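You operate a simulated robot arm through the tools that you are given. There is no shell and no other tool.

Carry out the task below with a simulated robot arm. There is one attempt and no reset: what you move stays moved.

JOB
Fill the hopper to the 40 kg mark.
Fine: yellow flap up, isolator on, feed speed to 1, and leave them so for the next fill; then start the feed and stop it with the corn on the green mark. Leave the gate, the lift and the vibrator alone.

The check looks at the end state, three seconds after you hand in, the way a careful person would. Anything else that was tipped, shoved, dropped, spilled or broken makes it a failure.

ROBOT AND FRAMES
A 7-joint arm with a two-finger parallel gripper, fixed in place. Base frame: the origin is on the floor under the middle of its stand, x ahead of it, y to its left, z up. Lengths are in m, angles in degrees, forces in N, time in s.
With the tool pointing down near the work surface it reaches from about 0.4 to 0.9 m from the base axis. Its first joint turns from -143.0 to 143.0 degrees. Payload 3 kg.
Tool frame: the origin (TCP) lies between the finger pads and is the grasp point; the fingertips stand 0.03 m ahead of it; z points along the fingers, y is the line along which they close. Largest opening 0.094 m; finger width 0.028, thickness 0.01; the body of the gripper, 0.05 by 0.096 m, starts 0.055 m behind the TCP.
Orientation is told as [roll, pitch, yaw] about the base's x, y, z axes, in that order, counted from this pose: with the fingers straight down and closing along the base's y, the tool's x points along the base's -x, its y along +y and its z along -z.

CONTROLS
- The arm moves only by the tool nudge_tool. Its argument "increments" is a list that holds one entry, the list of rows, each a list of 7 numbers: the turn, a rotation vector about the tool's x, y, z in degrees, then the shift along the tool's x, y, z in m, then the opening, from 0 (shut) to 1 (fully open). In form: [[[rx, ry, rz, tx, ty, tz, claw], ...]]. A call has 1 to 20 rows; each row shifts and turns the commanded pose from where the row before left it, along the tool's axes as they then stand. Rows are played at 5 a second. More than 0.05 m and 8.6 degrees between two rows, or a gripper value outside its range, and nothing of the call is played. Where a pose cannot be reached the arm comes as near as it can. A force on the tool above 40 N (or 10 N above the force at the start of the call, whichever is more), or a blocked arm, ends the call early, and 0.2 s more pass. Each finger travels about 0.072 m/s and halts on what it meets, pressing with about 21 N; the grip force reading is that of the motor and also rises with nothing between the fingers. The clock runs only during rows and for 0.2 s after the last one: add rows that do not move to give the fingers time. The reply holds the time, the measured pose of the TCP, the force on the tool along the base axes, the opening and the grip force, in the units named above and with some noise, with the torque about the TCP (base axes, N m) and any sound that the robot's microphone picked up.
- Cameras (640 x 400 px; columns grow to the right, rows downward): "scene" is fixed at [0.2209, 0.6482, 1.5124]; the picture's right is [-0.59, -0.81, 0.00], its down [-0.61, 0.45, -0.65] and it looks along [0.53, -0.39, -0.76] (base axes); focal length 234 px, centre (320, 200). "wrist" rides on the gripper at [0.076, 0.014, -0.103] in the tool frame; the picture's right is [-0.18, 0.98, 0.00], its down [-0.75, -0.14, -0.64] and it looks along [-0.63, -0.12, 0.77] (tool axes); focal length 243 px, centre (320, 200). There is no depth. A picture from a camera that has moved, and an enlarged one, comes with that camera's place and axes in the base frame and with its lens.
- camera(camera): a new picture of that camera. No time passes.
- close_up(camera, box): a new picture of the part [left, top, right, bottom] of that camera's present view, enlarged. No time passes.
- sign_off(): hands the job in; it is judged then, once.

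Places have to be worked out from the pictures, the camera data and where the tool is seen. Open the gripper and draw the arm clear of the work before you hand the job in, unless the task says otherwise.

The tools are called after "Call:" by a JSON object that holds its "fn" and its "kwargs". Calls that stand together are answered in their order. nudge_tool: Moves the arm, as the interface text tells. Its arguments: {"type":"object","properties":{"increments":{"type":"array","items":{"type":"array","items":{"type":"array","items":{"type":"number"}}}}},"required":["increments"]} The other tools are called the same way: camera (camera) takes a picture; close_up (camera, box) takes an enlarged picture of a part of a camera's view; sign_off () hands the job in.

At the start:

```text
time_s: 0.0
eef_pos: [0.5248, 0.1636, 1.2722]
orientation: [0.0, 0.1, 0.0]
force: [-0.4, 0.4, -0.2]
wrist_torque: [0.02, -0.02, 0.0]
opening: 0.094
grip_force: 0.1
```

scene: 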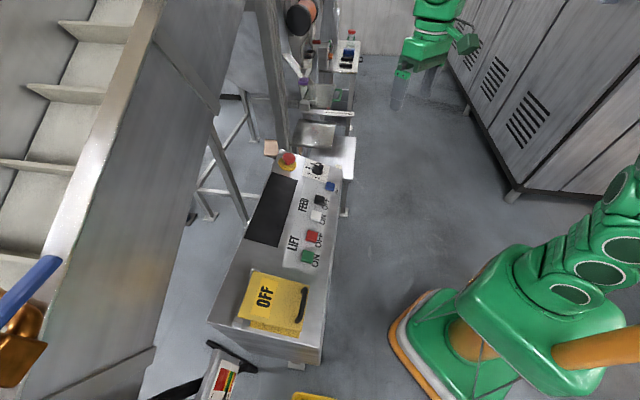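
wrist: 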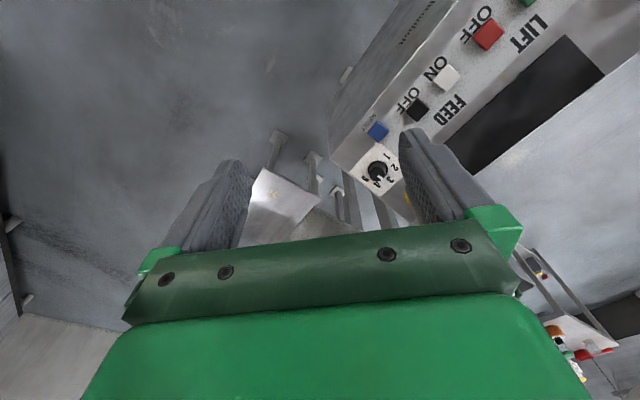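

The scene picture shows a control console with a yellow flap (OFF printed), lift and feed buttons, a rotary dial and an e-stop. I take enlarged views to understand each control before moving.

Call:
{"fn": "close_up", "kwargs": {"camera": "scene", "box": [200, 130, 370, 370]}}

Call:
{"fn": "close_up", "kwargs": {"camera": "scene", "box": [260, 0, 380, 180]}}

Call:
{"fn": "close_up", "kwargs": {"camera": "scene", "box": [140, 300, 340, 400]}}

Call:
{"fn": "close_up", "kwargs": {"camera": "wrist", "box": [320, 0, 640, 200]}}

```text
1.67 times, centred on (285, 250) of scene
camera zoom: at [0.2209, 0.6482, 1.5124], right [-0.59, -0.81, 0.0], down [-0.61, 0.45, -0.65], along [0.53, -0.39, -0.76], focal length 390 px, centre (378, 117)
```

zoom: 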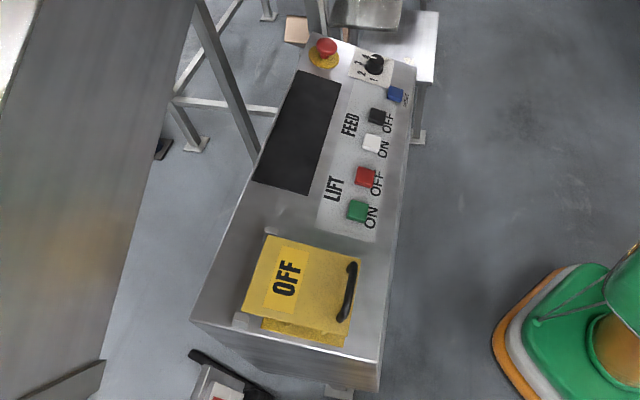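

```text
2.22 times, centred on (320, 90) of scene
camera zoom: at [0.2209, 0.6482, 1.5124], right [-0.59, -0.81, 0.0], down [-0.61, 0.45, -0.65], along [0.53, -0.39, -0.76], focal length 520 px, centre (320, 444)
```

zoom: 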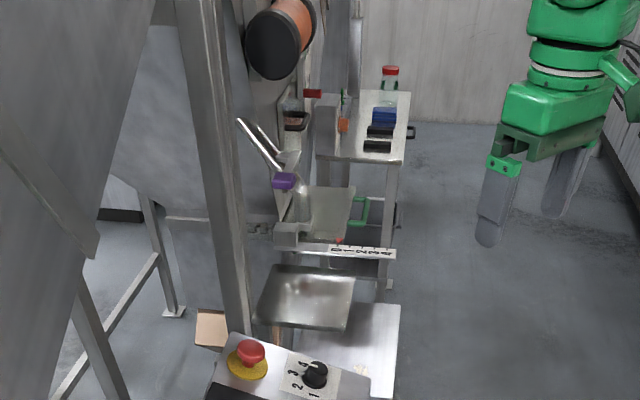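

```text
3.20 times, centred on (240, 350) of scene
camera zoom: at [0.2209, 0.6482, 1.5124], right [-0.59, -0.81, 0.0], down [-0.61, 0.45, -0.65], along [0.53, -0.39, -0.76], focal length 748 px, centre (576, -280)
```

zoom: 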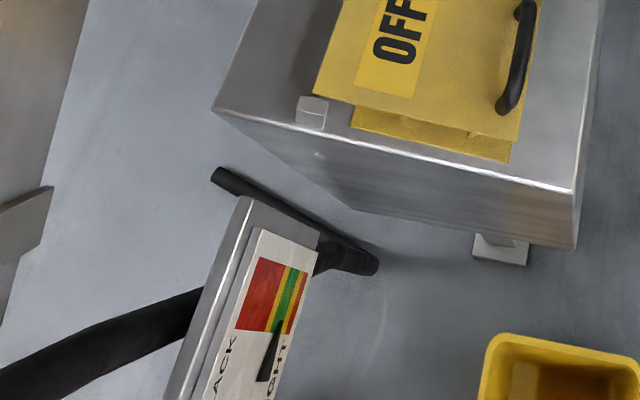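

```text
2.00 times, centred on (480, 100) of wrist
camera zoom: at [0.4497, 0.1786, 1.3737], right [0.18, 0.98, 0.0], down [0.75, -0.14, 0.64], along [0.63, -0.12, -0.77], focal length 485 px, centre (0, 400)
```

zoom: 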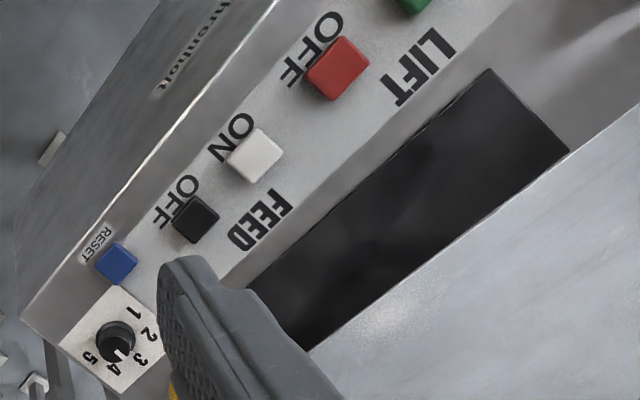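

Call:
{"fn": "close_up", "kwargs": {"camera": "scene", "box": [180, 330, 320, 400]}}

Call:
{"fn": "close_up", "kwargs": {"camera": "scene", "box": [0, 0, 320, 200]}}

Call:
{"fn": "close_up", "kwargs": {"camera": "scene", "box": [280, 20, 360, 120]}}

Call:
{"fn": "close_up", "kwargs": {"camera": "wrist", "box": [500, 230, 640, 390]}}

Call:
{"fn": "close_up", "kwargs": {"camera": "scene", "box": [0, 200, 220, 400]}}

```text
4.57 times, centred on (250, 365) of scene
camera zoom: at [0.2209, 0.6482, 1.5124], right [-0.59, -0.81, 0.0], down [-0.61, 0.45, -0.65], along [0.53, -0.39, -0.76], focal length 1069 px, centre (640, -554)
```

zoom: 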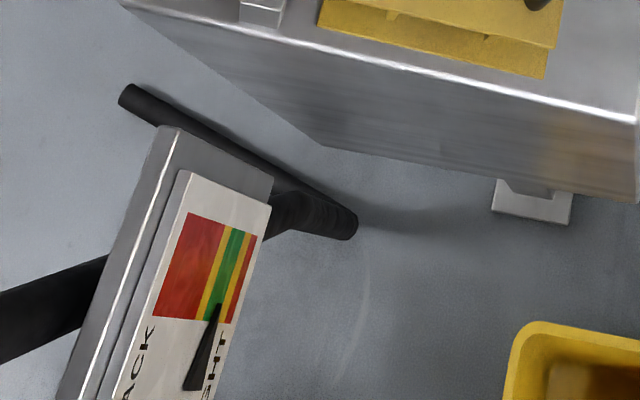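

```text
2.00 times, centred on (160, 100) of scene
camera zoom: at [0.2209, 0.6482, 1.5124], right [-0.59, -0.81, 0.0], down [-0.61, 0.45, -0.65], along [0.53, -0.39, -0.76], focal length 468 px, centre (640, 400)
```

zoom: 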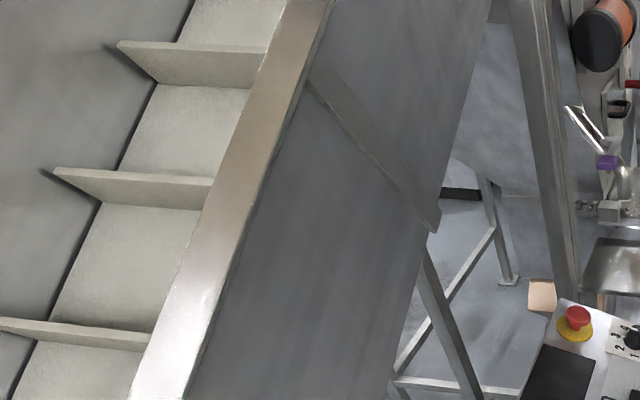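

```text
4.00 times, centred on (320, 70) of scene
camera zoom: at [0.2209, 0.6482, 1.5124], right [-0.59, -0.81, 0.0], down [-0.61, 0.45, -0.65], along [0.53, -0.39, -0.76], focal length 935 px, centre (320, 720)
```

zoom: 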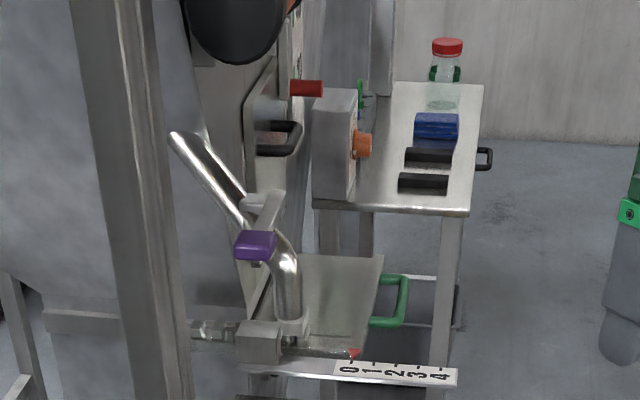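

```text
2.50 times, centred on (570, 310) of wrist
camera zoom: at [0.4497, 0.1786, 1.3737], right [0.18, 0.98, 0.0], down [0.75, -0.14, 0.64], along [0.63, -0.12, -0.77], focal length 606 px, centre (-305, -75)
```

zoom: 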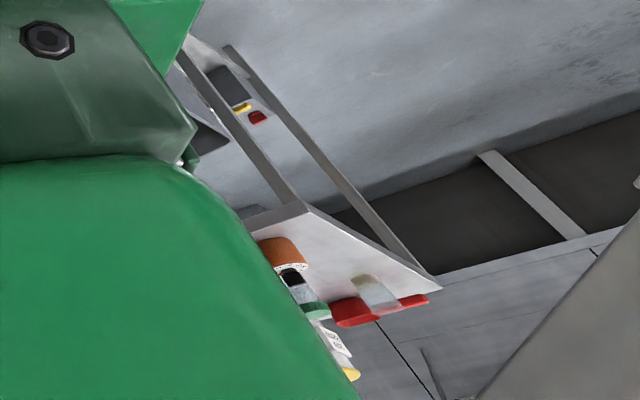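

```text
2.00 times, centred on (110, 300) of scene
camera zoom: at [0.2209, 0.6482, 1.5124], right [-0.59, -0.81, 0.0], down [-0.61, 0.45, -0.65], along [0.53, -0.39, -0.76], focal length 468 px, centre (740, 0)
```

zoom: 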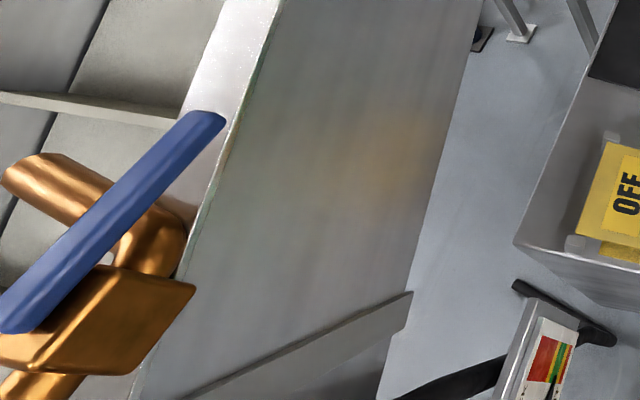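

I still need to find the hopper with its 40 kg green mark. I tilt the tool up in free air so the wrist camera looks ahead toward the machine.

Call:
{"fn": "nudge_tool", "kwargs": {"increments": [[[0, -7, 0, 0, 0, 0, 1], [0, -7, 0, 0, 0, 0, 1], [0, -7, 0, 0, 0, 0, 1], [0, -7, 0, 0, 0, 0, 1], [0, -7, 0, 0, 0, 0, 1], [0, -7, 0, 0, 0, 0, 1]]]}}

Call:
{"fn": "camera", "kwargs": {"camera": "wrist"}}

Call:
{"fn": "camera", "kwargs": {"camera": "scene"}}

```text
time_s: 1.6
eef_pos: [0.5555, 0.1659, 1.1804]
orientation: [-2.7, -32.3, 1.0]
force: [-0.7, 0.0, 0.4]
wrist_torque: [-0.03, -0.04, 0.0]
opening: 0.0942
grip_force: 0.1
stopped in row 6: the arm was blocked; the commanded pose is now the measured one
```

```text
taken
camera wrist: at [0.4377, 0.185, 1.2256], right [0.16, 0.98, 0.06], down [0.29, -0.11, 0.95], along [0.94, -0.14, -0.3], focal length 243 px, centre (320, 200)
```

wrist: 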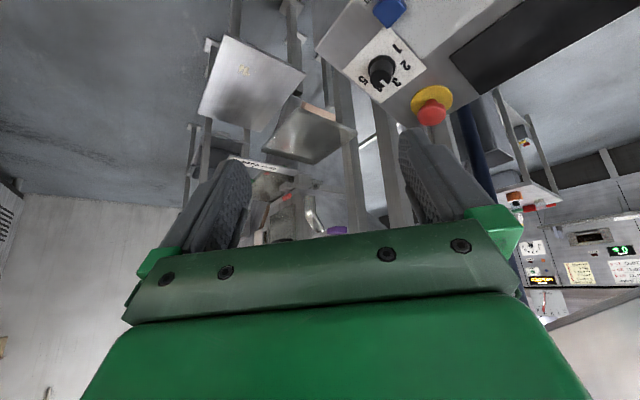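

```text
taken
```

scene: 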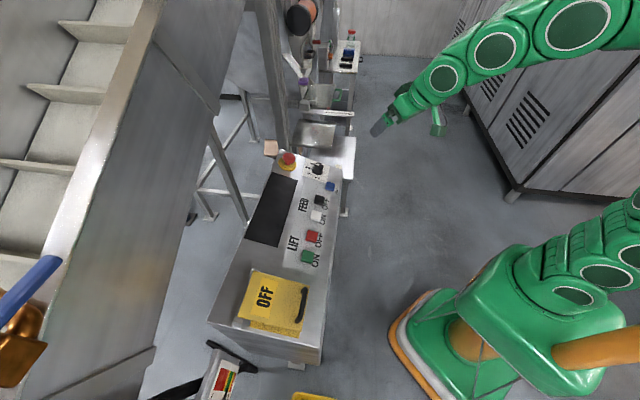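

Call:
{"fn": "close_up", "kwargs": {"camera": "wrist", "box": [480, 120, 640, 330]}}

Call:
{"fn": "close_up", "kwargs": {"camera": "wrist", "box": [230, 0, 480, 250]}}

```text
1.90 times, centred on (560, 225) of wrist
camera zoom: at [0.4377, 0.185, 1.2256], right [0.16, 0.98, 0.06], down [0.29, -0.11, 0.95], along [0.94, -0.14, -0.3], focal length 462 px, centre (-137, 152)
```

zoom: 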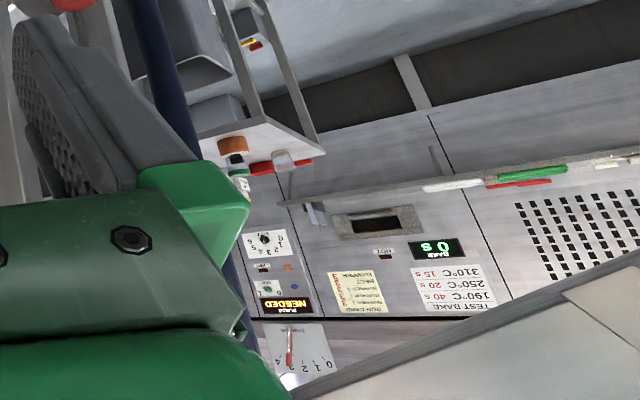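

```text
1.60 times, centred on (355, 125) of wrist
camera zoom: at [0.4377, 0.185, 1.2256], right [0.16, 0.98, 0.06], down [0.29, -0.11, 0.95], along [0.94, -0.14, -0.3], focal length 388 px, centre (264, 320)
```

zoom: 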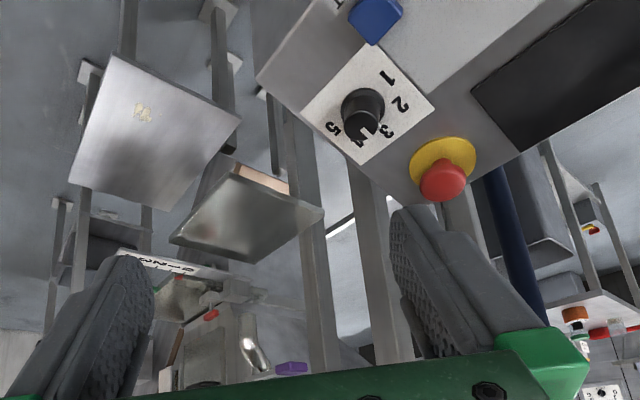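

The display ahead belongs to an oven (not ours), and the speed knob on the console currently points at about 4. I straighten the tool again and will then swing toward the console to see the flap and panel from above.

Call:
{"fn": "nudge_tool", "kwargs": {"increments": [[[0, 8, 0, 0, 0, 0, 1], [0, 8, 0, 0, 0, 0, 1], [0, 8, 0, 0, 0, 0, 1], [0, 8, 0, 0, 0, 0, 1], [0, 0, 0, 0, 0, -0.04, 1]]]}}

```text
time_s: 2.8
eef_pos: [0.5541, 0.1696, 1.2271]
orientation: [-2.5, -1.1, -0.4]
force: [-0.3, 0.4, -0.2]
wrist_torque: [-0.01, 0.03, 0.02]
opening: 0.0939
grip_force: 0.1
```

The tool is straight again; I now move toward the left/near side and yaw 45° so the wrist camera faces the console squarely.

Call:
{"fn": "nudge_tool", "kwargs": {"increments": [[[-2.5, 1.1, 0, 0.028, 0.026, 0, 1], [0, 0, 0, 0.028, 0.026, 0, 1], [0, 0, 0, 0.028, 0.026, 0, 1], [0, 0, 0, 0.028, 0.026, 0, 1], [0, 0, 0, 0.028, 0.026, 0, 1], [0, 0, 0, 0.028, 0.026, 0, 1], [0, 0, 0, 0.028, 0.026, 0, 1], [0, 0, -7.5, 0, 0, 0, 1], [0, 0, -7.5, 0, 0, 0, 1], [0, 0, -7.5, 0, 0, 0, 1], [0, 0, -7.5, 0, 0, 0, 1], [0, 0, -7.5, 0, 0, 0, 1], [0, 0, -7.5, 0, 0, 0, 1]]]}}

Call:
{"fn": "camera", "kwargs": {"camera": "wrist"}}

Call:
{"fn": "camera", "kwargs": {"camera": "scene"}}

```text
time_s: 5.6
eef_pos: [0.3588, 0.3532, 1.223]
orientation: [0.0, 0.0, 44.7]
force: [-0.6, -0.6, 0.2]
wrist_torque: [0.0, 0.0, -0.02]
opening: 0.0941
grip_force: 0.1
```

```text
taken
camera wrist: at [0.2958, 0.3105, 1.3258], right [-0.56, 0.83, 0.0], down [0.63, 0.43, 0.64], along [0.53, 0.36, -0.77], focal length 243 px, centre (320, 200)
```

wrist: 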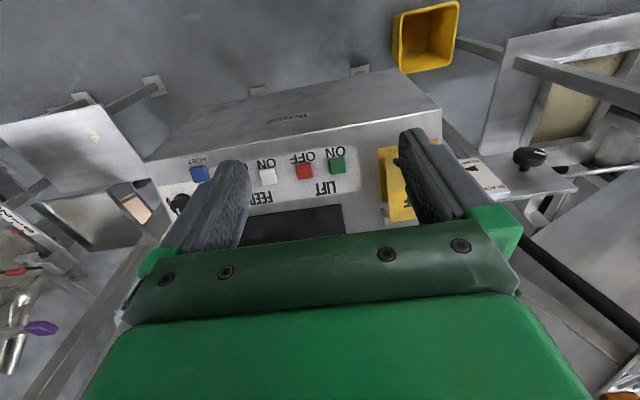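

```text
taken
```

scene: 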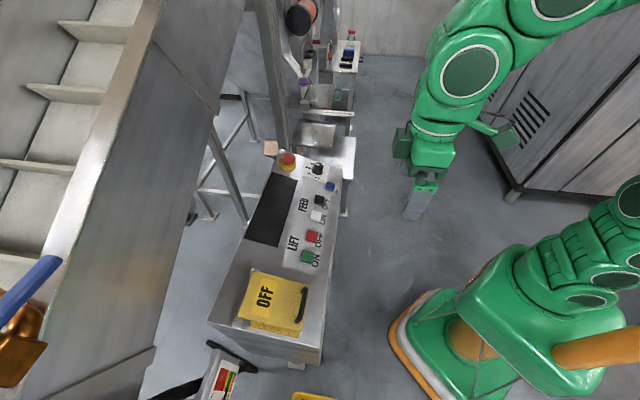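

On the right of this picture there's a bin with a yellowish window; I enlarge that and the flap.

Call:
{"fn": "close_up", "kwargs": {"camera": "wrist", "box": [440, 0, 640, 240]}}

Call:
{"fn": "close_up", "kwargs": {"camera": "wrist", "box": [140, 60, 500, 240]}}

Call:
{"fn": "close_up", "kwargs": {"camera": "wrist", "box": [0, 80, 180, 380]}}

```text
1.67 times, centred on (540, 120) of wrist
camera zoom: at [0.2958, 0.3105, 1.3258], right [-0.56, 0.83, 0.0], down [0.63, 0.43, 0.64], along [0.53, 0.36, -0.77], focal length 404 px, centre (-47, 333)
```

zoom: 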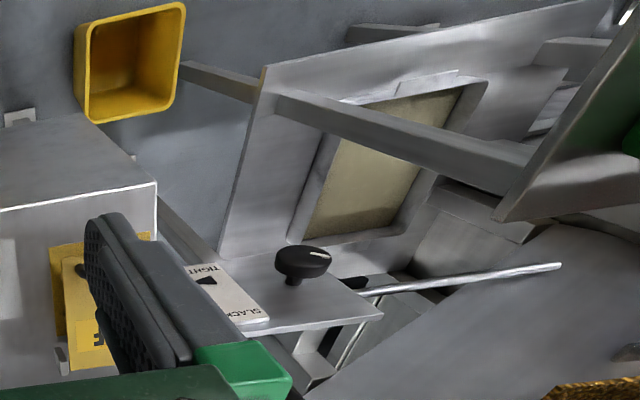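

```text
1.78 times, centred on (320, 150) of wrist
camera zoom: at [0.2958, 0.3105, 1.3258], right [-0.56, 0.83, 0.0], down [0.63, 0.43, 0.64], along [0.53, 0.36, -0.77], focal length 431 px, centre (320, 289)
```

zoom: 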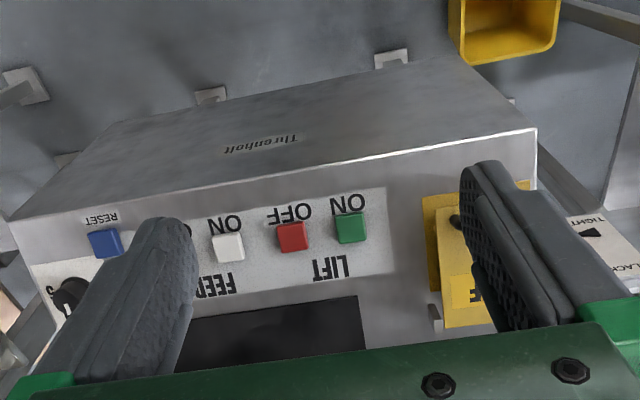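

```text
1.33 times, centred on (90, 230) of wrist
camera zoom: at [0.2958, 0.3105, 1.3258], right [-0.56, 0.83, 0.0], down [0.63, 0.43, 0.64], along [0.53, 0.36, -0.77], focal length 324 px, centre (627, 160)
```

zoom: 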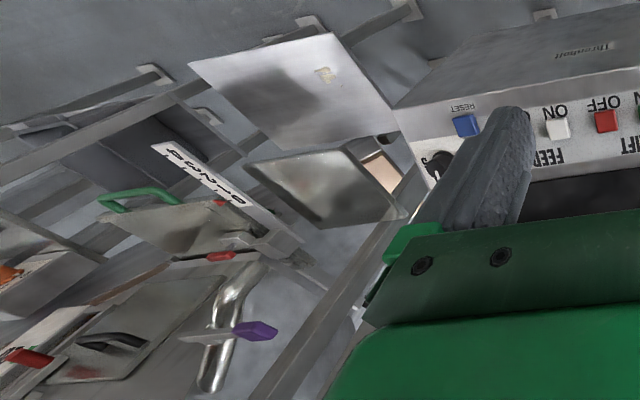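

A bin with a framed window sits further to the left (+y). I yaw further in place to look at it.

Call:
{"fn": "nudge_tool", "kwargs": {"increments": [[[0, 0, -8, 0, 0, 0, 1], [0, 0, -8, 0, 0, 0, 1], [0, 0, -8, 0, 0, 0, 1], [0, 0, -8, 0, 0, 0, 1], [0, 0, -8, 0, 0, 0, 1], [0, 0, -8, 0, 0, 0, 1]]]}}

Call:
{"fn": "camera", "kwargs": {"camera": "wrist"}}

```text
time_s: 7.0
eef_pos: [0.3606, 0.3527, 1.225]
orientation: [0.1, 0.0, 92.8]
force: [1.0, 0.6, -0.5]
wrist_torque: [0.0, -0.02, 0.01]
opening: 0.0941
grip_force: 0.0
```

```text
taken
camera wrist: at [0.3497, 0.2768, 1.3264], right [-0.99, 0.14, 0.0], down [0.1, 0.76, 0.64], along [0.09, 0.64, -0.77], focal length 243 px, centre (320, 200)
```

wrist: 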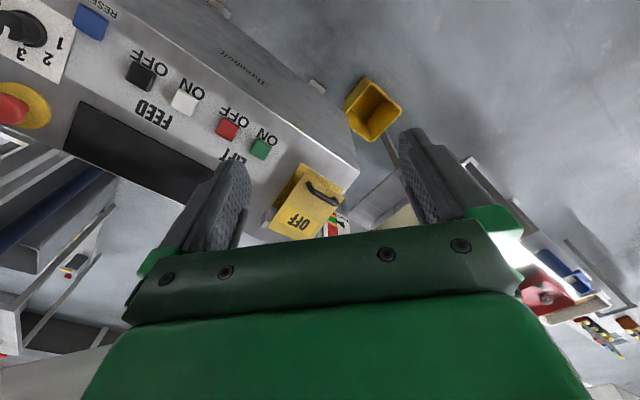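

The flap, its handle and the panel are visible here; the hopper window is hidden behind a finger. I move toward +y, staying high, to look at it.

Call:
{"fn": "nudge_tool", "kwargs": {"increments": [[[0, 0, 0, -0.0228, 0.0361, 0, 1], [0, 0, 0, -0.0228, 0.0361, 0, 1], [0, 0, 0, -0.0228, 0.0361, 0, 1], [0, 0, 0, -0.0228, 0.0361, 0, 1], [0, 0, 0, -0.0228, 0.0361, 0, 1], [0, 0, 0, -0.0228, 0.0361, 0, 1], [0, 0, 0, -0.0228, 0.0361, 0, 1]]]}}

Call:
{"fn": "camera", "kwargs": {"camera": "wrist"}}

Call:
{"fn": "camera", "kwargs": {"camera": "scene"}}

```text
time_s: 8.5
eef_pos: [0.1551, 0.4784, 1.26]
orientation: [15.7, -7.6, 88.9]
force: [0.6, -0.3, -1.8]
wrist_torque: [-0.02, 0.01, -0.02]
opening: 0.0942
grip_force: 0.0
stopped in row 7: the arm was blocked; the commanded pose is now the measured one
```

```text
taken
camera wrist: at [0.1689, 0.3899, 1.3509], right [-0.94, 0.17, 0.29], down [0.32, 0.66, 0.67], along [-0.08, 0.73, -0.68], focal length 243 px, centre (320, 200)
```

wrist: 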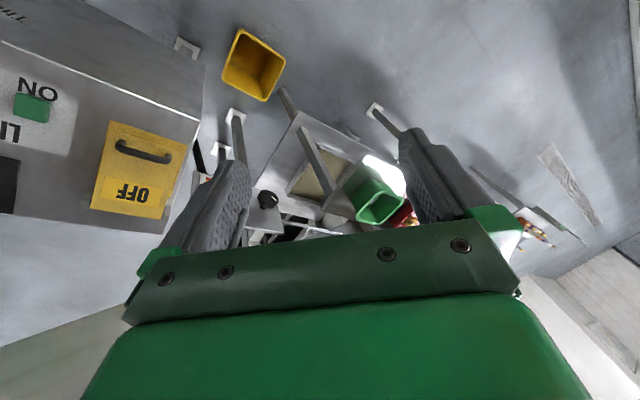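

```text
taken
```

scene: 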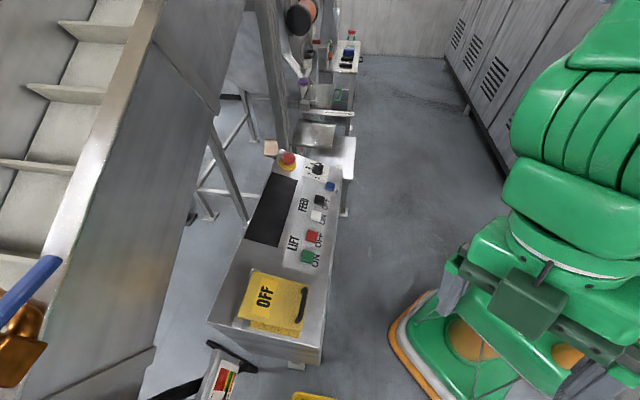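

Call:
{"fn": "close_up", "kwargs": {"camera": "wrist", "box": [220, 60, 460, 250]}}

Call:
{"fn": "close_up", "kwargs": {"camera": "wrist", "box": [60, 80, 240, 240]}}

```text
2.11 times, centred on (340, 155) of wrist
camera zoom: at [0.1689, 0.3899, 1.3509], right [-0.94, 0.17, 0.29], down [0.32, 0.66, 0.67], along [-0.08, 0.73, -0.68], focal length 511 px, centre (278, 295)
```

zoom: 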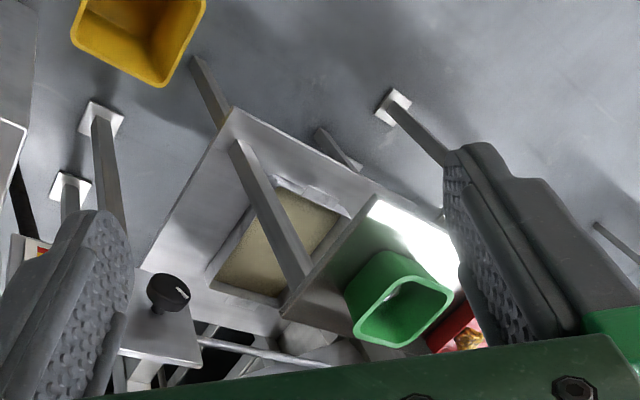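

```text
2.50 times, centred on (150, 160) of wrist
camera zoom: at [0.1689, 0.3899, 1.3509], right [-0.94, 0.17, 0.29], down [0.32, 0.66, 0.67], along [-0.08, 0.73, -0.68], focal length 606 px, centre (745, 300)
```

zoom: 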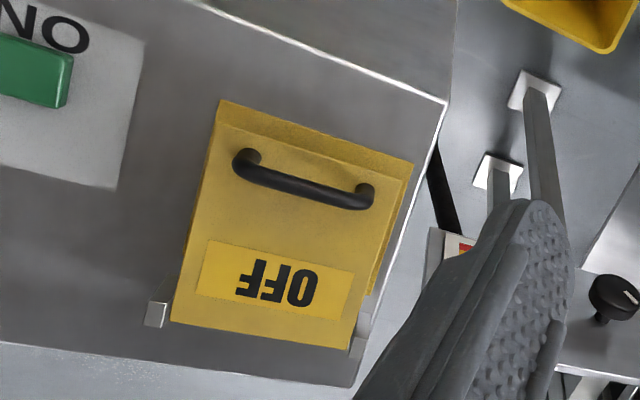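

Call:
{"fn": "close_up", "kwargs": {"camera": "scene", "box": [240, 0, 340, 60]}}

Call:
{"fn": "close_up", "kwargs": {"camera": "scene", "box": [285, 20, 345, 80]}}

Call:
{"fn": "close_up", "kwargs": {"camera": "scene", "box": [240, 130, 370, 260]}}

Call:
{"fn": "close_up", "kwargs": {"camera": "wrist", "box": [280, 120, 350, 200]}}

```text
6.40 times, centred on (290, 30) of scene
camera zoom: at [0.2209, 0.6482, 1.5124], right [-0.59, -0.81, 0.0], down [-0.61, 0.45, -0.65], along [0.53, -0.39, -0.76], focal length 1497 px, centre (512, 1288)
```

zoom: 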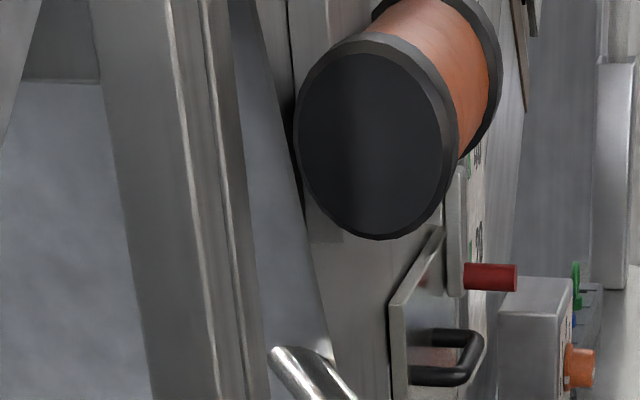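

```text
6.67 times, centred on (315, 50) of scene
camera zoom: at [0.2209, 0.6482, 1.5124], right [-0.59, -0.81, 0.0], down [-0.61, 0.45, -0.65], along [0.53, -0.39, -0.76], focal length 1559 px, centre (353, 1200)
```

zoom: 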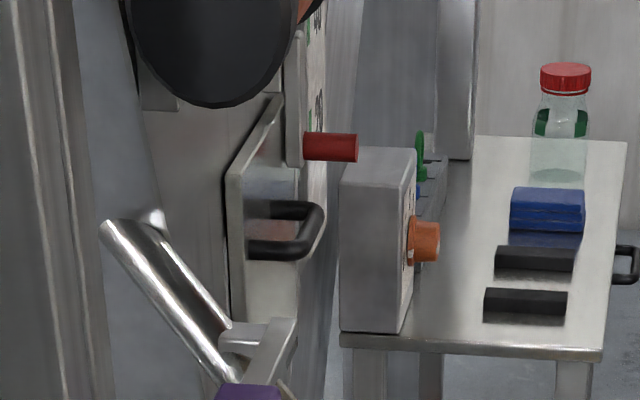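

```text
3.08 times, centred on (305, 195) of scene
camera zoom: at [0.2209, 0.6482, 1.5124], right [-0.59, -0.81, 0.0], down [-0.61, 0.45, -0.65], along [0.53, -0.39, -0.76], focal length 720 px, centre (366, 215)
```

zoom: 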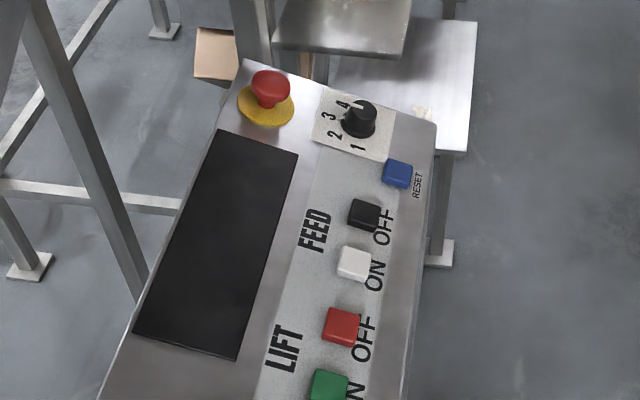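

```text
5.00 times, centred on (315, 160) of wrist
camera zoom: at [0.1689, 0.3899, 1.3509], right [-0.94, 0.17, 0.29], down [0.32, 0.66, 0.67], along [-0.08, 0.73, -0.68], focal length 1213 px, centre (345, 400)
```

zoom: 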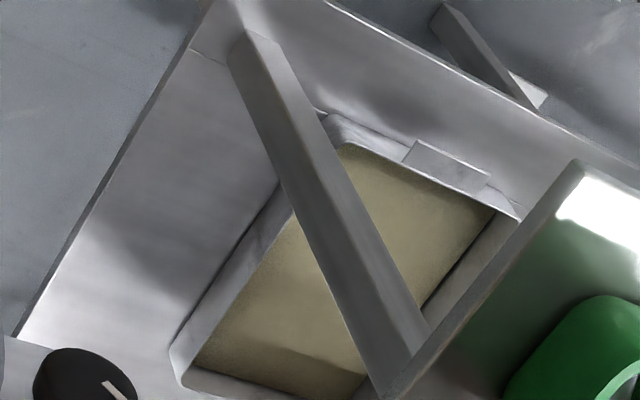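

The hopper appears to be the machine beyond the console: a plate with numbers and a green mark is seen edge-on behind the spool, facing the robot. I return the tool to straight-down and swing back to the right to look at it from the robot side.

Call:
{"fn": "nudge_tool", "kwargs": {"increments": [[[5.3, 2.6, 0, 0.02, -0.034, 0, 1], [5.2, 2.5, 0, 0.02, -0.034, 0, 1], [5.2, 2.5, 0, 0.02, -0.034, 0, 1], [0, 0, 0, 0.02, -0.035, 0, 1], [0, 0, 0, 0.02, -0.035, 0, 1], [0, 0, 0, 0.02, -0.035, 0, 1], [0, 0, 7.9, 0, 0, 0, 1], [0, 0, 7.9, 0, 0, 0, 1], [0, 0, 7.9, 0, 0, 0, 1], [0, 0, 7.9, 0, 0, 0, 1], [0, 0, 7.9, 0, 0, 0, 1], [0, 0, 7.9, 0, 0, 0, 1], [0, 0, 7.9, 0, 0, 0, 1], [0, 0, 7.9, 0, 0, 0, 1], [0, 0, 7.9, 0, 0, 0, 1], [0, 0, 7.9, 0, 0, 0, 1]]]}}

```text
time_s: 11.9
eef_pos: [0.3577, 0.3599, 1.241]
orientation: [0.5, -0.6, 11.0]
force: [0.8, -0.2, -0.2]
wrist_torque: [-0.03, 0.0, -0.03]
opening: 0.0941
grip_force: 0.0
```

Back to straight-down at about yaw 11°. Next I translate to the right in front of the robot and slightly lower, still in free air.

Call:
{"fn": "nudge_tool", "kwargs": {"increments": [[[0, 0, 0, 0, -0.0465, 0.008, 1], [0, 0, 0, 0, -0.0465, 0.008, 1], [0, 0, 0, 0, -0.0465, 0.008, 1], [0, 0, 0, 0, -0.0465, 0.008, 1], [0, 0, 0, 0, -0.0465, 0.008, 1], [0, 0, 0, 0, -0.0465, 0.008, 1], [0, 0, 0, 0, -0.0465, 0.008, 1], [0, 0, 0, 0, -0.0465, 0.008, 1], [0, 0, 0, 0, -0.0465, 0.008, 1], [0, 0, 0, 0, -0.0465, 0.008, 1], [0, 0, 0, 0, -0.0465, 0.008, 1], [0, 0, 0, 0, -0.0465, 0.008, 1]]]}}

Call:
{"fn": "camera", "kwargs": {"camera": "wrist"}}

```text
time_s: 14.5
eef_pos: [0.4645, -0.1891, 1.1404]
orientation: [0.3, -0.6, 11.1]
force: [0.1, 0.3, -0.5]
wrist_torque: [-0.04, 0.02, -0.01]
opening: 0.0939
grip_force: 0.1
```

```text
taken
camera wrist: at [0.3876, -0.1891, 1.2421], right [-0.01, 1.0, 0.01], down [0.76, 0.0, 0.65], along [0.65, 0.01, -0.76], focal length 243 px, centre (320, 200)
```

wrist: 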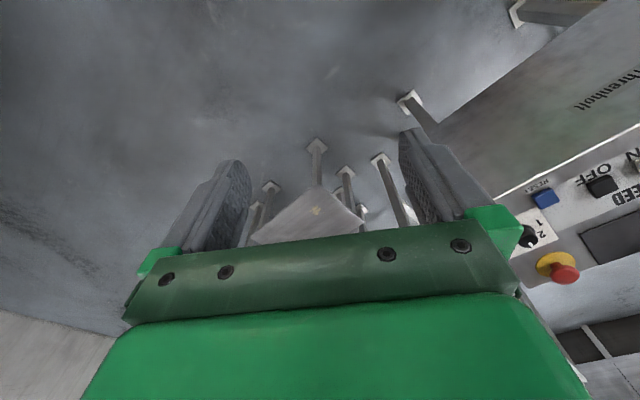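

I pitch the tool forward while keeping the wrist roughly in place, to see the hopper front.

Call:
{"fn": "nudge_tool", "kwargs": {"increments": [[[0, -7, 0, -0.02, 0, 0, 1], [0, -7, 0, -0.02, 0, 0, 1], [0, -7, 0, -0.02, 0, 0, 1], [0, -7, 0, -0.02, 0, 0, 1], [0, -7, 0, -0.02, 0, 0, 1], [0, -7, 0, -0.02, 0, 0, 1], [0, -7, 0, -0.02, 0, 0, 1]]]}}

Call:
{"fn": "camera", "kwargs": {"camera": "wrist"}}

```text
time_s: 16.1
eef_pos: [0.5911, -0.163, 1.1898]
orientation: [0.6, -49.6, 10.6]
force: [0.2, 0.3, -0.1]
wrist_torque: [-0.03, 0.0, 0.04]
opening: 0.094
grip_force: 0.0
```

```text
taken
camera wrist: at [0.4642, -0.1724, 1.1975], right [-0.07, 0.99, 0.15], down [0.03, -0.15, 0.99], along [1.0, 0.08, -0.02], focal length 243 px, centre (320, 200)
```

wrist: 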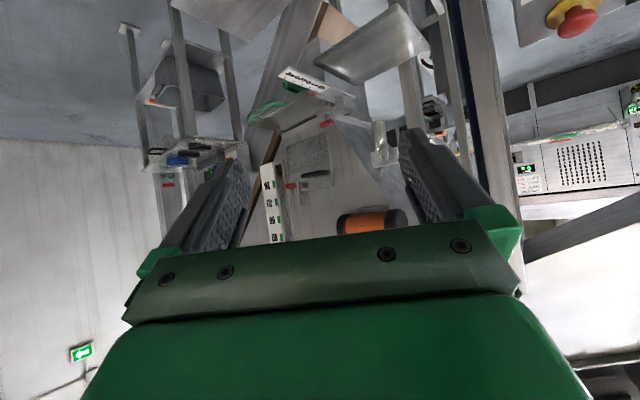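

Now the hopper front with its number strip is visible (picture is upside down). I enlarge it.

Call:
{"fn": "close_up", "kwargs": {"camera": "wrist", "box": [230, 110, 350, 250]}}

Call:
{"fn": "close_up", "kwargs": {"camera": "wrist", "box": [255, 160, 305, 245]}}

Call:
{"fn": "close_up", "kwargs": {"camera": "wrist", "box": [130, 0, 450, 200]}}

```text
2.86 times, centred on (290, 180) of wrist
camera zoom: at [0.4642, -0.1724, 1.1975], right [-0.07, 0.99, 0.15], down [0.03, -0.15, 0.99], along [1.0, 0.08, -0.02], focal length 693 px, centre (406, 257)
```

zoom: 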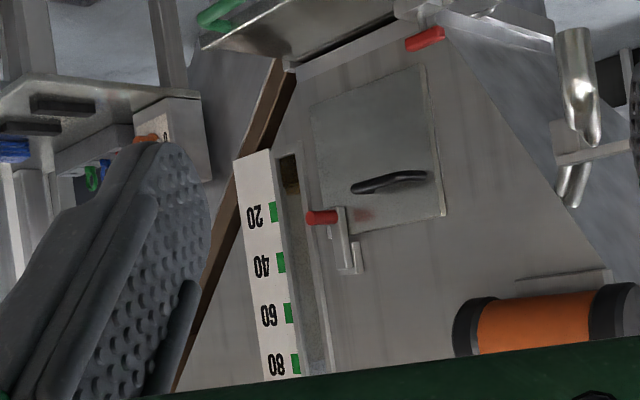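

```text
4.71 times, centred on (280, 202) of wrist
camera zoom: at [0.4642, -0.1724, 1.1975], right [-0.07, 0.99, 0.15], down [0.03, -0.15, 0.99], along [1.0, 0.08, -0.02], focal length 1142 px, centre (508, 188)
```

zoom: 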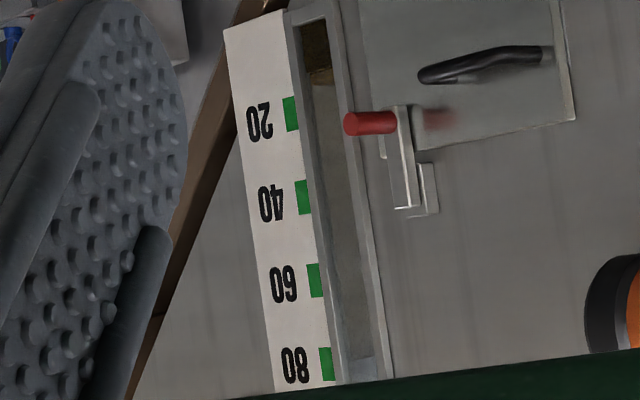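

```text
2.00 times, centred on (290, 100) of wrist
camera zoom: at [0.4642, -0.1724, 1.1975], right [-0.07, 0.99, 0.15], down [0.03, -0.15, 0.99], along [1.0, 0.08, -0.02], focal length 485 px, centre (380, 400)
```

zoom: 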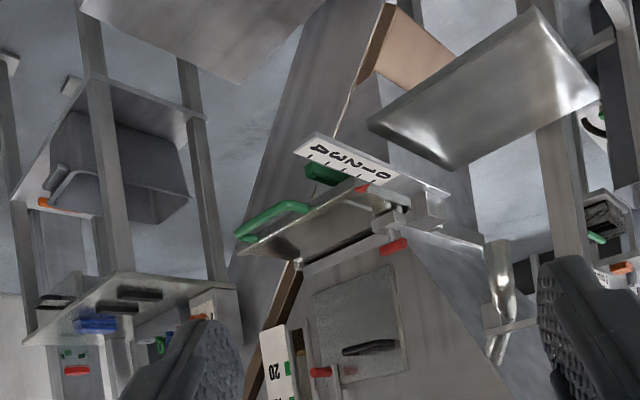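

The hopper's sight strip shows marks 20/40/60/80 with green tabs; the corn (brown) is now a bit below 20. That viewing pose works, so I note it for later, straighten the tool and go back toward the console to inspect the flap handle.

Call:
{"fn": "nudge_tool", "kwargs": {"increments": [[[0, 7, 0, 0.02, 0, 0, 1], [0, 7, 0, 0.02, 0, 0, 1], [0, 7, 0, 0.02, 0, 0, 1], [0, 7, 0, 0.02, 0, 0, 1], [0, 7, 0, 0.02, 0, 0, 1], [0, 7, 0, 0.02, 0, 0, 1], [0, 7, 0, 0.02, 0, 0, 1], [0, 0, 0, 0, 0.0465, -0.004, 1], [0, 0, 0, 0, 0.0465, -0.004, 1], [0, 0, 0, 0, 0.0465, -0.004, 1], [0, 0, 0, 0, 0.0465, -0.004, 1], [0, 0, 0, 0, 0.0465, -0.004, 1], [0, 0, 0, 0, 0.0465, -0.004, 1], [0, 0, 0, 0, 0.0465, -0.004, 1], [0, 0, 0, 0, 0.0465, -0.004, 1], [0, 0, 0, 0, 0.0465, -0.004, 1], [0, 0, 0, 0, 0.0465, -0.004, 1], [0, 0, 0, 0, 0.0465, -0.004, 1]]]}}

```text
time_s: 19.9
eef_pos: [0.3785, 0.3105, 1.1684]
orientation: [0.9, 0.8, 10.3]
force: [0.1, -0.7, 0.1]
wrist_torque: [-0.02, 0.02, 0.03]
opening: 0.0942
grip_force: 0.1
```

I yaw the tool to 135° so that the fingers will close across the handle bar and the camera looks at the flap from its side, then move next to the flap, staying well above it.

Call:
{"fn": "nudge_tool", "kwargs": {"increments": [[[0.9, -0.8, -7.8, 0, 0, 0, 1], [0, 0, -7.8, 0, 0, 0, 1], [0, 0, -7.8, 0, 0, 0, 1], [0, 0, -7.8, 0, 0, 0, 1], [0, 0, -7.8, 0, 0, 0, 1], [0, 0, -7.8, 0, 0, 0, 1], [0, 0, -7.8, 0, 0, 0, 1], [0, 0, -7.8, 0, 0, 0, 1], [0, 0, -7.8, 0, 0, 0, 1], [0, 0, -7.8, 0, 0, 0, 1], [0, 0, -7.8, 0, 0, 0, 1], [0, 0, -7.8, 0, 0, 0, 1], [0, 0, -7.8, 0, 0, 0, 1], [0, 0, -7.8, 0, 0, 0, 1], [0, 0, -7.8, 0, 0, 0, 1], [0, 0, -7.8, 0, 0, 0, 1], [0, 0, 0, -0.0185, -0.0433, 0, 1], [0, 0, 0, -0.0185, -0.0433, 0, 1], [0, 0, 0, -0.0185, -0.0433, 0, 1], [0, 0, 0, -0.0185, -0.0433, 0, 1]]]}}

Call:
{"fn": "camera", "kwargs": {"camera": "wrist"}}

Call:
{"fn": "camera", "kwargs": {"camera": "scene"}}

```text
time_s: 24.1
eef_pos: [0.4437, 0.4922, 1.1743]
orientation: [-0.9, 1.2, 135.9]
force: [-1.2, 0.5, -0.2]
wrist_torque: [-0.05, -0.02, 0.01]
opening: 0.0941
grip_force: 0.1
```

```text
taken
camera wrist: at [0.4866, 0.4294, 1.2776], right [-0.82, -0.58, -0.02], down [-0.46, 0.63, 0.63], along [-0.35, 0.52, -0.78], focal length 243 px, centre (320, 200)
```

wrist: 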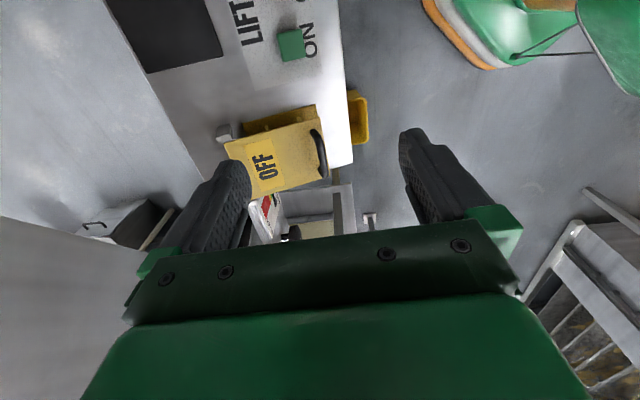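

```text
taken
```

scene: 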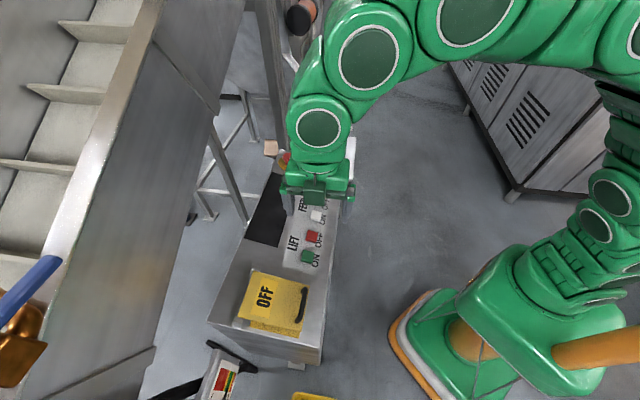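

Call:
{"fn": "close_up", "kwargs": {"camera": "wrist", "box": [200, 80, 400, 220]}}

Call:
{"fn": "close_up", "kwargs": {"camera": "wrist", "box": [280, 110, 350, 200]}}

Call:
{"fn": "close_up", "kwargs": {"camera": "scene", "box": [225, 255, 325, 345]}}

```text
2.86 times, centred on (300, 150) of wrist
camera zoom: at [0.4866, 0.4294, 1.2776], right [-0.82, -0.58, -0.02], down [-0.46, 0.63, 0.63], along [-0.35, 0.52, -0.78], focal length 693 px, centre (377, 343)
```

zoom: 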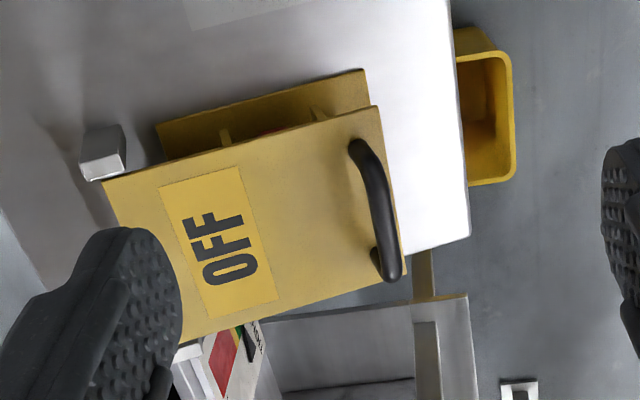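

```text
4.44 times, centred on (315, 155) of wrist
camera zoom: at [0.4866, 0.4294, 1.2776], right [-0.82, -0.58, -0.02], down [-0.46, 0.63, 0.63], along [-0.35, 0.52, -0.78], focal length 1078 px, centre (342, 400)
```

zoom: 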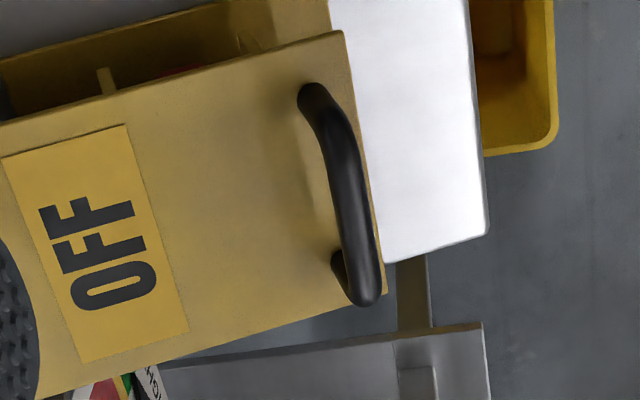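

```text
4.44 times, centred on (275, 300) of scene
camera zoom: at [0.2209, 0.6482, 1.5124], right [-0.59, -0.81, 0.0], down [-0.61, 0.45, -0.65], along [0.53, -0.39, -0.76], focal length 1039 px, centre (520, -244)
```

zoom: 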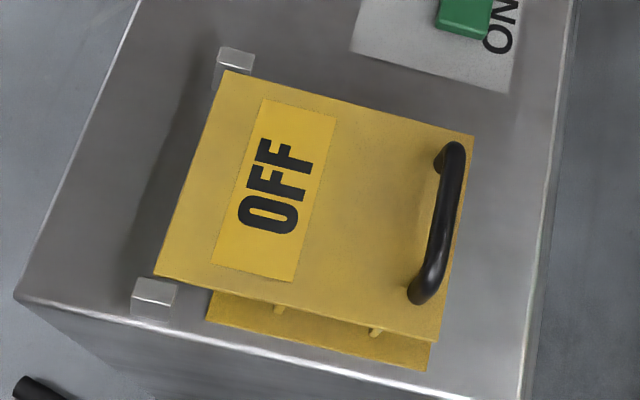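

The flap sits a few cm above the console on posts, handle bar close to its near edge, with something red (isolator) beneath. I back off toward the robot and yaw so the camera can look under the flap from the robot side.

Call:
{"fn": "nudge_tool", "kwargs": {"increments": [[[-0.9, -1.2, 0, -0.035, 0.034, 0, 1], [0, 0, 0, -0.035, 0.034, 0, 1], [0, 0, 0, -0.035, 0.034, 0, 1], [0, 0, 8.35, 0, 0, 0, 1], [0, 0, 8.35, 0, 0, 0, 1], [0, 0, 8.35, 0, 0, 0, 1], [0, 0, 8.35, 0, 0, 0, 1], [0, 0, 8.35, 0, 0, 0, 1], [0, 0, 8.35, 0, 0, 0, 1], [0, 0, 8.35, 0, 0, 0, 1], [0, 0, 8.35, 0, 0, 0, 1], [0, 0, 8.35, 0, 0, 0, 1], [0, 0, 8.35, 0, 0, 0, 1], [0, 0, 8.35, 0, 0, 0, 1]]]}}

```text
time_s: 27.1
eef_pos: [0.2938, 0.492, 1.1733]
orientation: [0.1, -0.1, 43.9]
force: [0.4, 0.3, 0.3]
wrist_torque: [0.0, -0.01, -0.02]
opening: 0.0938
grip_force: 0.1
```

Call:
{"fn": "nudge_tool", "kwargs": {"increments": [[[0, -7, 0, 0.005, 0, 0.015, 1], [0, -7, 0, 0.005, 0, 0.015, 1], [0, -7, 0, 0.005, 0, 0.015, 1], [0, -7, 0, 0.005, 0, 0.015, 1], [0, -7, 0, 0.005, 0, 0.015, 1], [0, -7, 0, 0.005, 0, 0.015, 1], [0, -7, 0, 0.005, 0, 0.015, 1]]]}}

Call:
{"fn": "camera", "kwargs": {"camera": "wrist"}}

```text
time_s: 28.7
eef_pos: [0.2878, 0.4968, 1.0448]
orientation: [9.1, -44.0, 35.6]
force: [-0.6, 0.0, -0.5]
wrist_torque: [0.0, 0.0, 0.01]
opening: 0.0937
grip_force: 0.1
```

```text
taken
camera wrist: at [0.1877, 0.4217, 1.0653], right [-0.55, 0.8, 0.24], down [0.24, -0.13, 0.96], along [0.8, 0.58, -0.12], focal length 243 px, centre (320, 200)
```

wrist: 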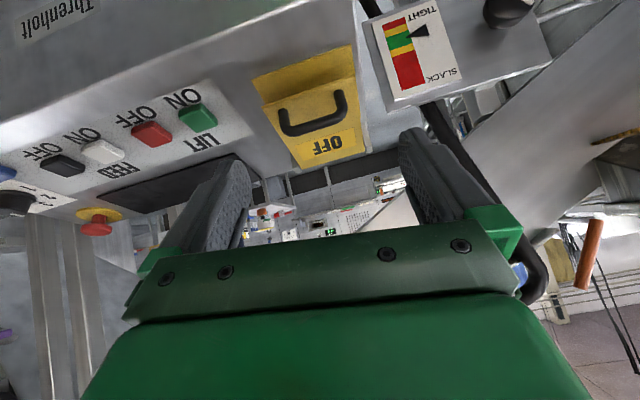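

Call:
{"fn": "close_up", "kwargs": {"camera": "wrist", "box": [230, 30, 400, 190]}}

Call:
{"fn": "close_up", "kwargs": {"camera": "scene", "box": [200, 240, 340, 360]}}

```text
2.50 times, centred on (315, 110) of wrist
camera zoom: at [0.1877, 0.4217, 1.0653], right [-0.55, 0.8, 0.24], down [0.24, -0.13, 0.96], along [0.8, 0.58, -0.12], focal length 606 px, centre (332, 425)
```

zoom: 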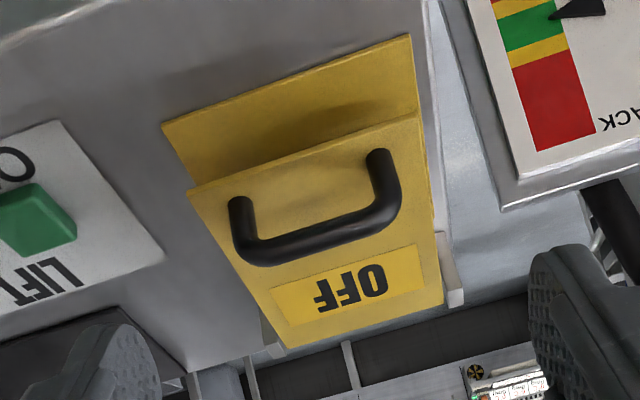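

```text
3.33 times, centred on (270, 300) of scene
camera zoom: at [0.2209, 0.6482, 1.5124], right [-0.59, -0.81, 0.0], down [-0.61, 0.45, -0.65], along [0.53, -0.39, -0.76], focal length 780 px, centre (487, -133)
```

zoom: 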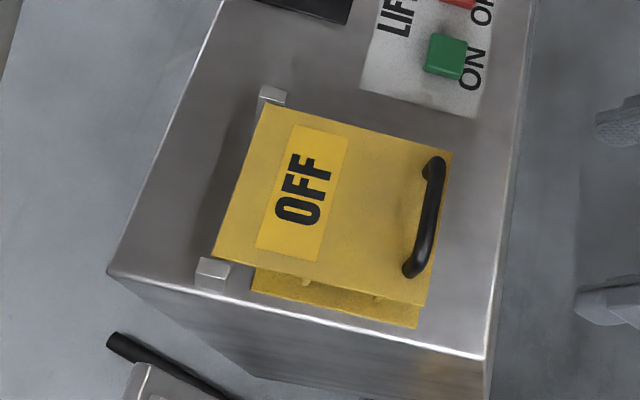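

The handle bar stands about 2 cm off the flap (bar centre near n=0.685 m along the console normal, z≈0.947) and the flap's hinge is on the far side. I straighten the tool, raise, and will then turn to yaw 134° to grip the bar from above.

Call:
{"fn": "nudge_tool", "kwargs": {"increments": [[[0, 7, 0, -0.005, 0, -0.018, 1], [0, 7, 0, -0.005, 0, -0.018, 1], [0, 7, 0, -0.005, 0, -0.018, 1], [0, 7, 0, -0.005, 0, -0.018, 1], [0, 7, 0, -0.005, 0, -0.018, 1], [0, 7, 0, -0.005, 0, -0.018, 1], [0, 2, 0, -0.005, 0, -0.018, 1]]]}}

```text
time_s: 30.3
eef_pos: [0.2781, 0.4761, 1.1932]
orientation: [0.0, -5.3, 44.2]
force: [0.2, 0.2, -0.1]
wrist_torque: [-0.03, -0.01, 0.0]
opening: 0.0939
grip_force: 0.1
```

Call:
{"fn": "nudge_tool", "kwargs": {"increments": [[[0, 5.3, 0, 0, 0, 0, 1], [0, 0, -8.2, 0, 0, 0, 1], [0, 0, -8.2, 0, 0, 0, 1], [0, 0, -8.2, 0, 0, 0, 1], [0, 0, -8.2, 0, 0, 0, 1], [0, 0, -8.2, 0, 0, 0, 1], [0, 0, -8.2, 0, 0, 0, 1], [0, 0, -8.2, 0, 0, 0, 1], [0, 0, -8.2, 0, 0, 0, 1], [0, 0, -8.2, 0, 0, 0, 1], [0, 0, -8.2, 0, 0, 0, 1], [0, 0, -8.0, 0, 0, 0, 1], [0, 0, 0, 0, -0.02, 0.025, 1], [0, 0, 0, 0, -0.02, 0.025, 1], [0, 0, 0, 0, -0.02, 0.025, 1], [0, 0, 0, 0, -0.02, 0.025, 1], [8.3, 0, 0, 0, 0, 0, 1], [8.3, 0, 0, 0, 0, 0, 1], [8.3, 0, 0, 0, 0, 0, 1]]]}}

Call:
{"fn": "camera", "kwargs": {"camera": "wrist"}}

Call:
{"fn": "camera", "kwargs": {"camera": "scene"}}

```text
time_s: 34.3
eef_pos: [0.3361, 0.5307, 1.0891]
orientation: [-24.7, 0.1, 134.1]
force: [0.5, 0.0, 0.0]
wrist_torque: [0.02, 0.0, 0.01]
opening: 0.0939
grip_force: 0.1
```

```text
taken
camera wrist: at [0.3492, 0.4386, 1.1754], right [-0.77, -0.49, -0.41], down [-0.62, 0.44, 0.64], along [-0.13, 0.75, -0.65], focal length 243 px, centre (320, 200)
```

wrist: 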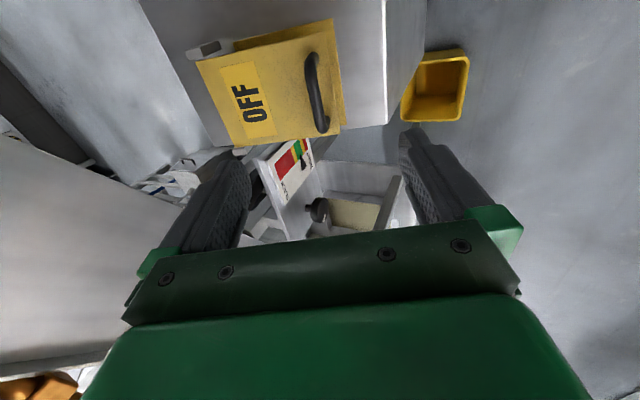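

```text
taken
```

scene: 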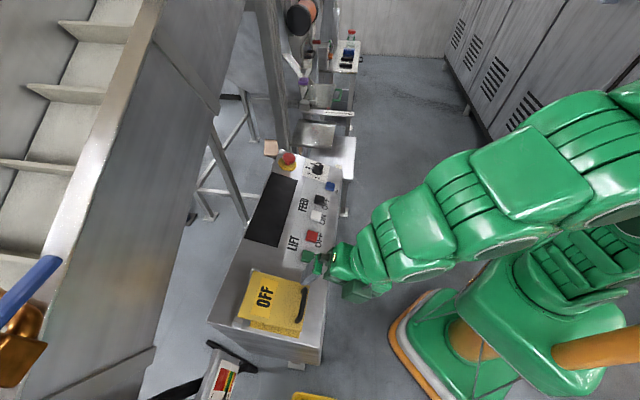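

Call:
{"fn": "close_up", "kwargs": {"camera": "wrist", "box": [240, 20, 400, 180]}}

Call:
{"fn": "close_up", "kwargs": {"camera": "scene", "box": [225, 240, 345, 345]}}

```text
2.50 times, centred on (320, 100) of wrist
camera zoom: at [0.3492, 0.4386, 1.1754], right [-0.77, -0.49, -0.41], down [-0.62, 0.44, 0.64], along [-0.13, 0.75, -0.65], focal length 606 px, centre (320, 450)
```

zoom: 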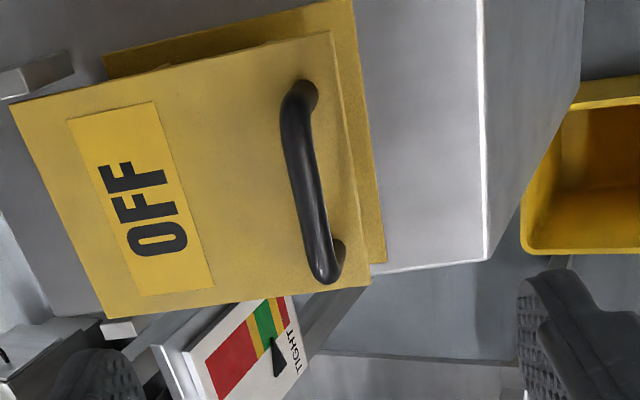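

```text
3.81 times, centred on (285, 292) of scene
camera zoom: at [0.2209, 0.6482, 1.5124], right [-0.59, -0.81, 0.0], down [-0.61, 0.45, -0.65], along [0.53, -0.39, -0.76], focal length 891 px, centre (453, -152)
```

zoom: 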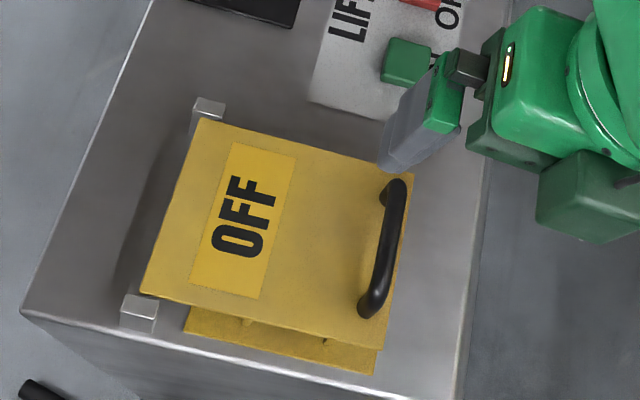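

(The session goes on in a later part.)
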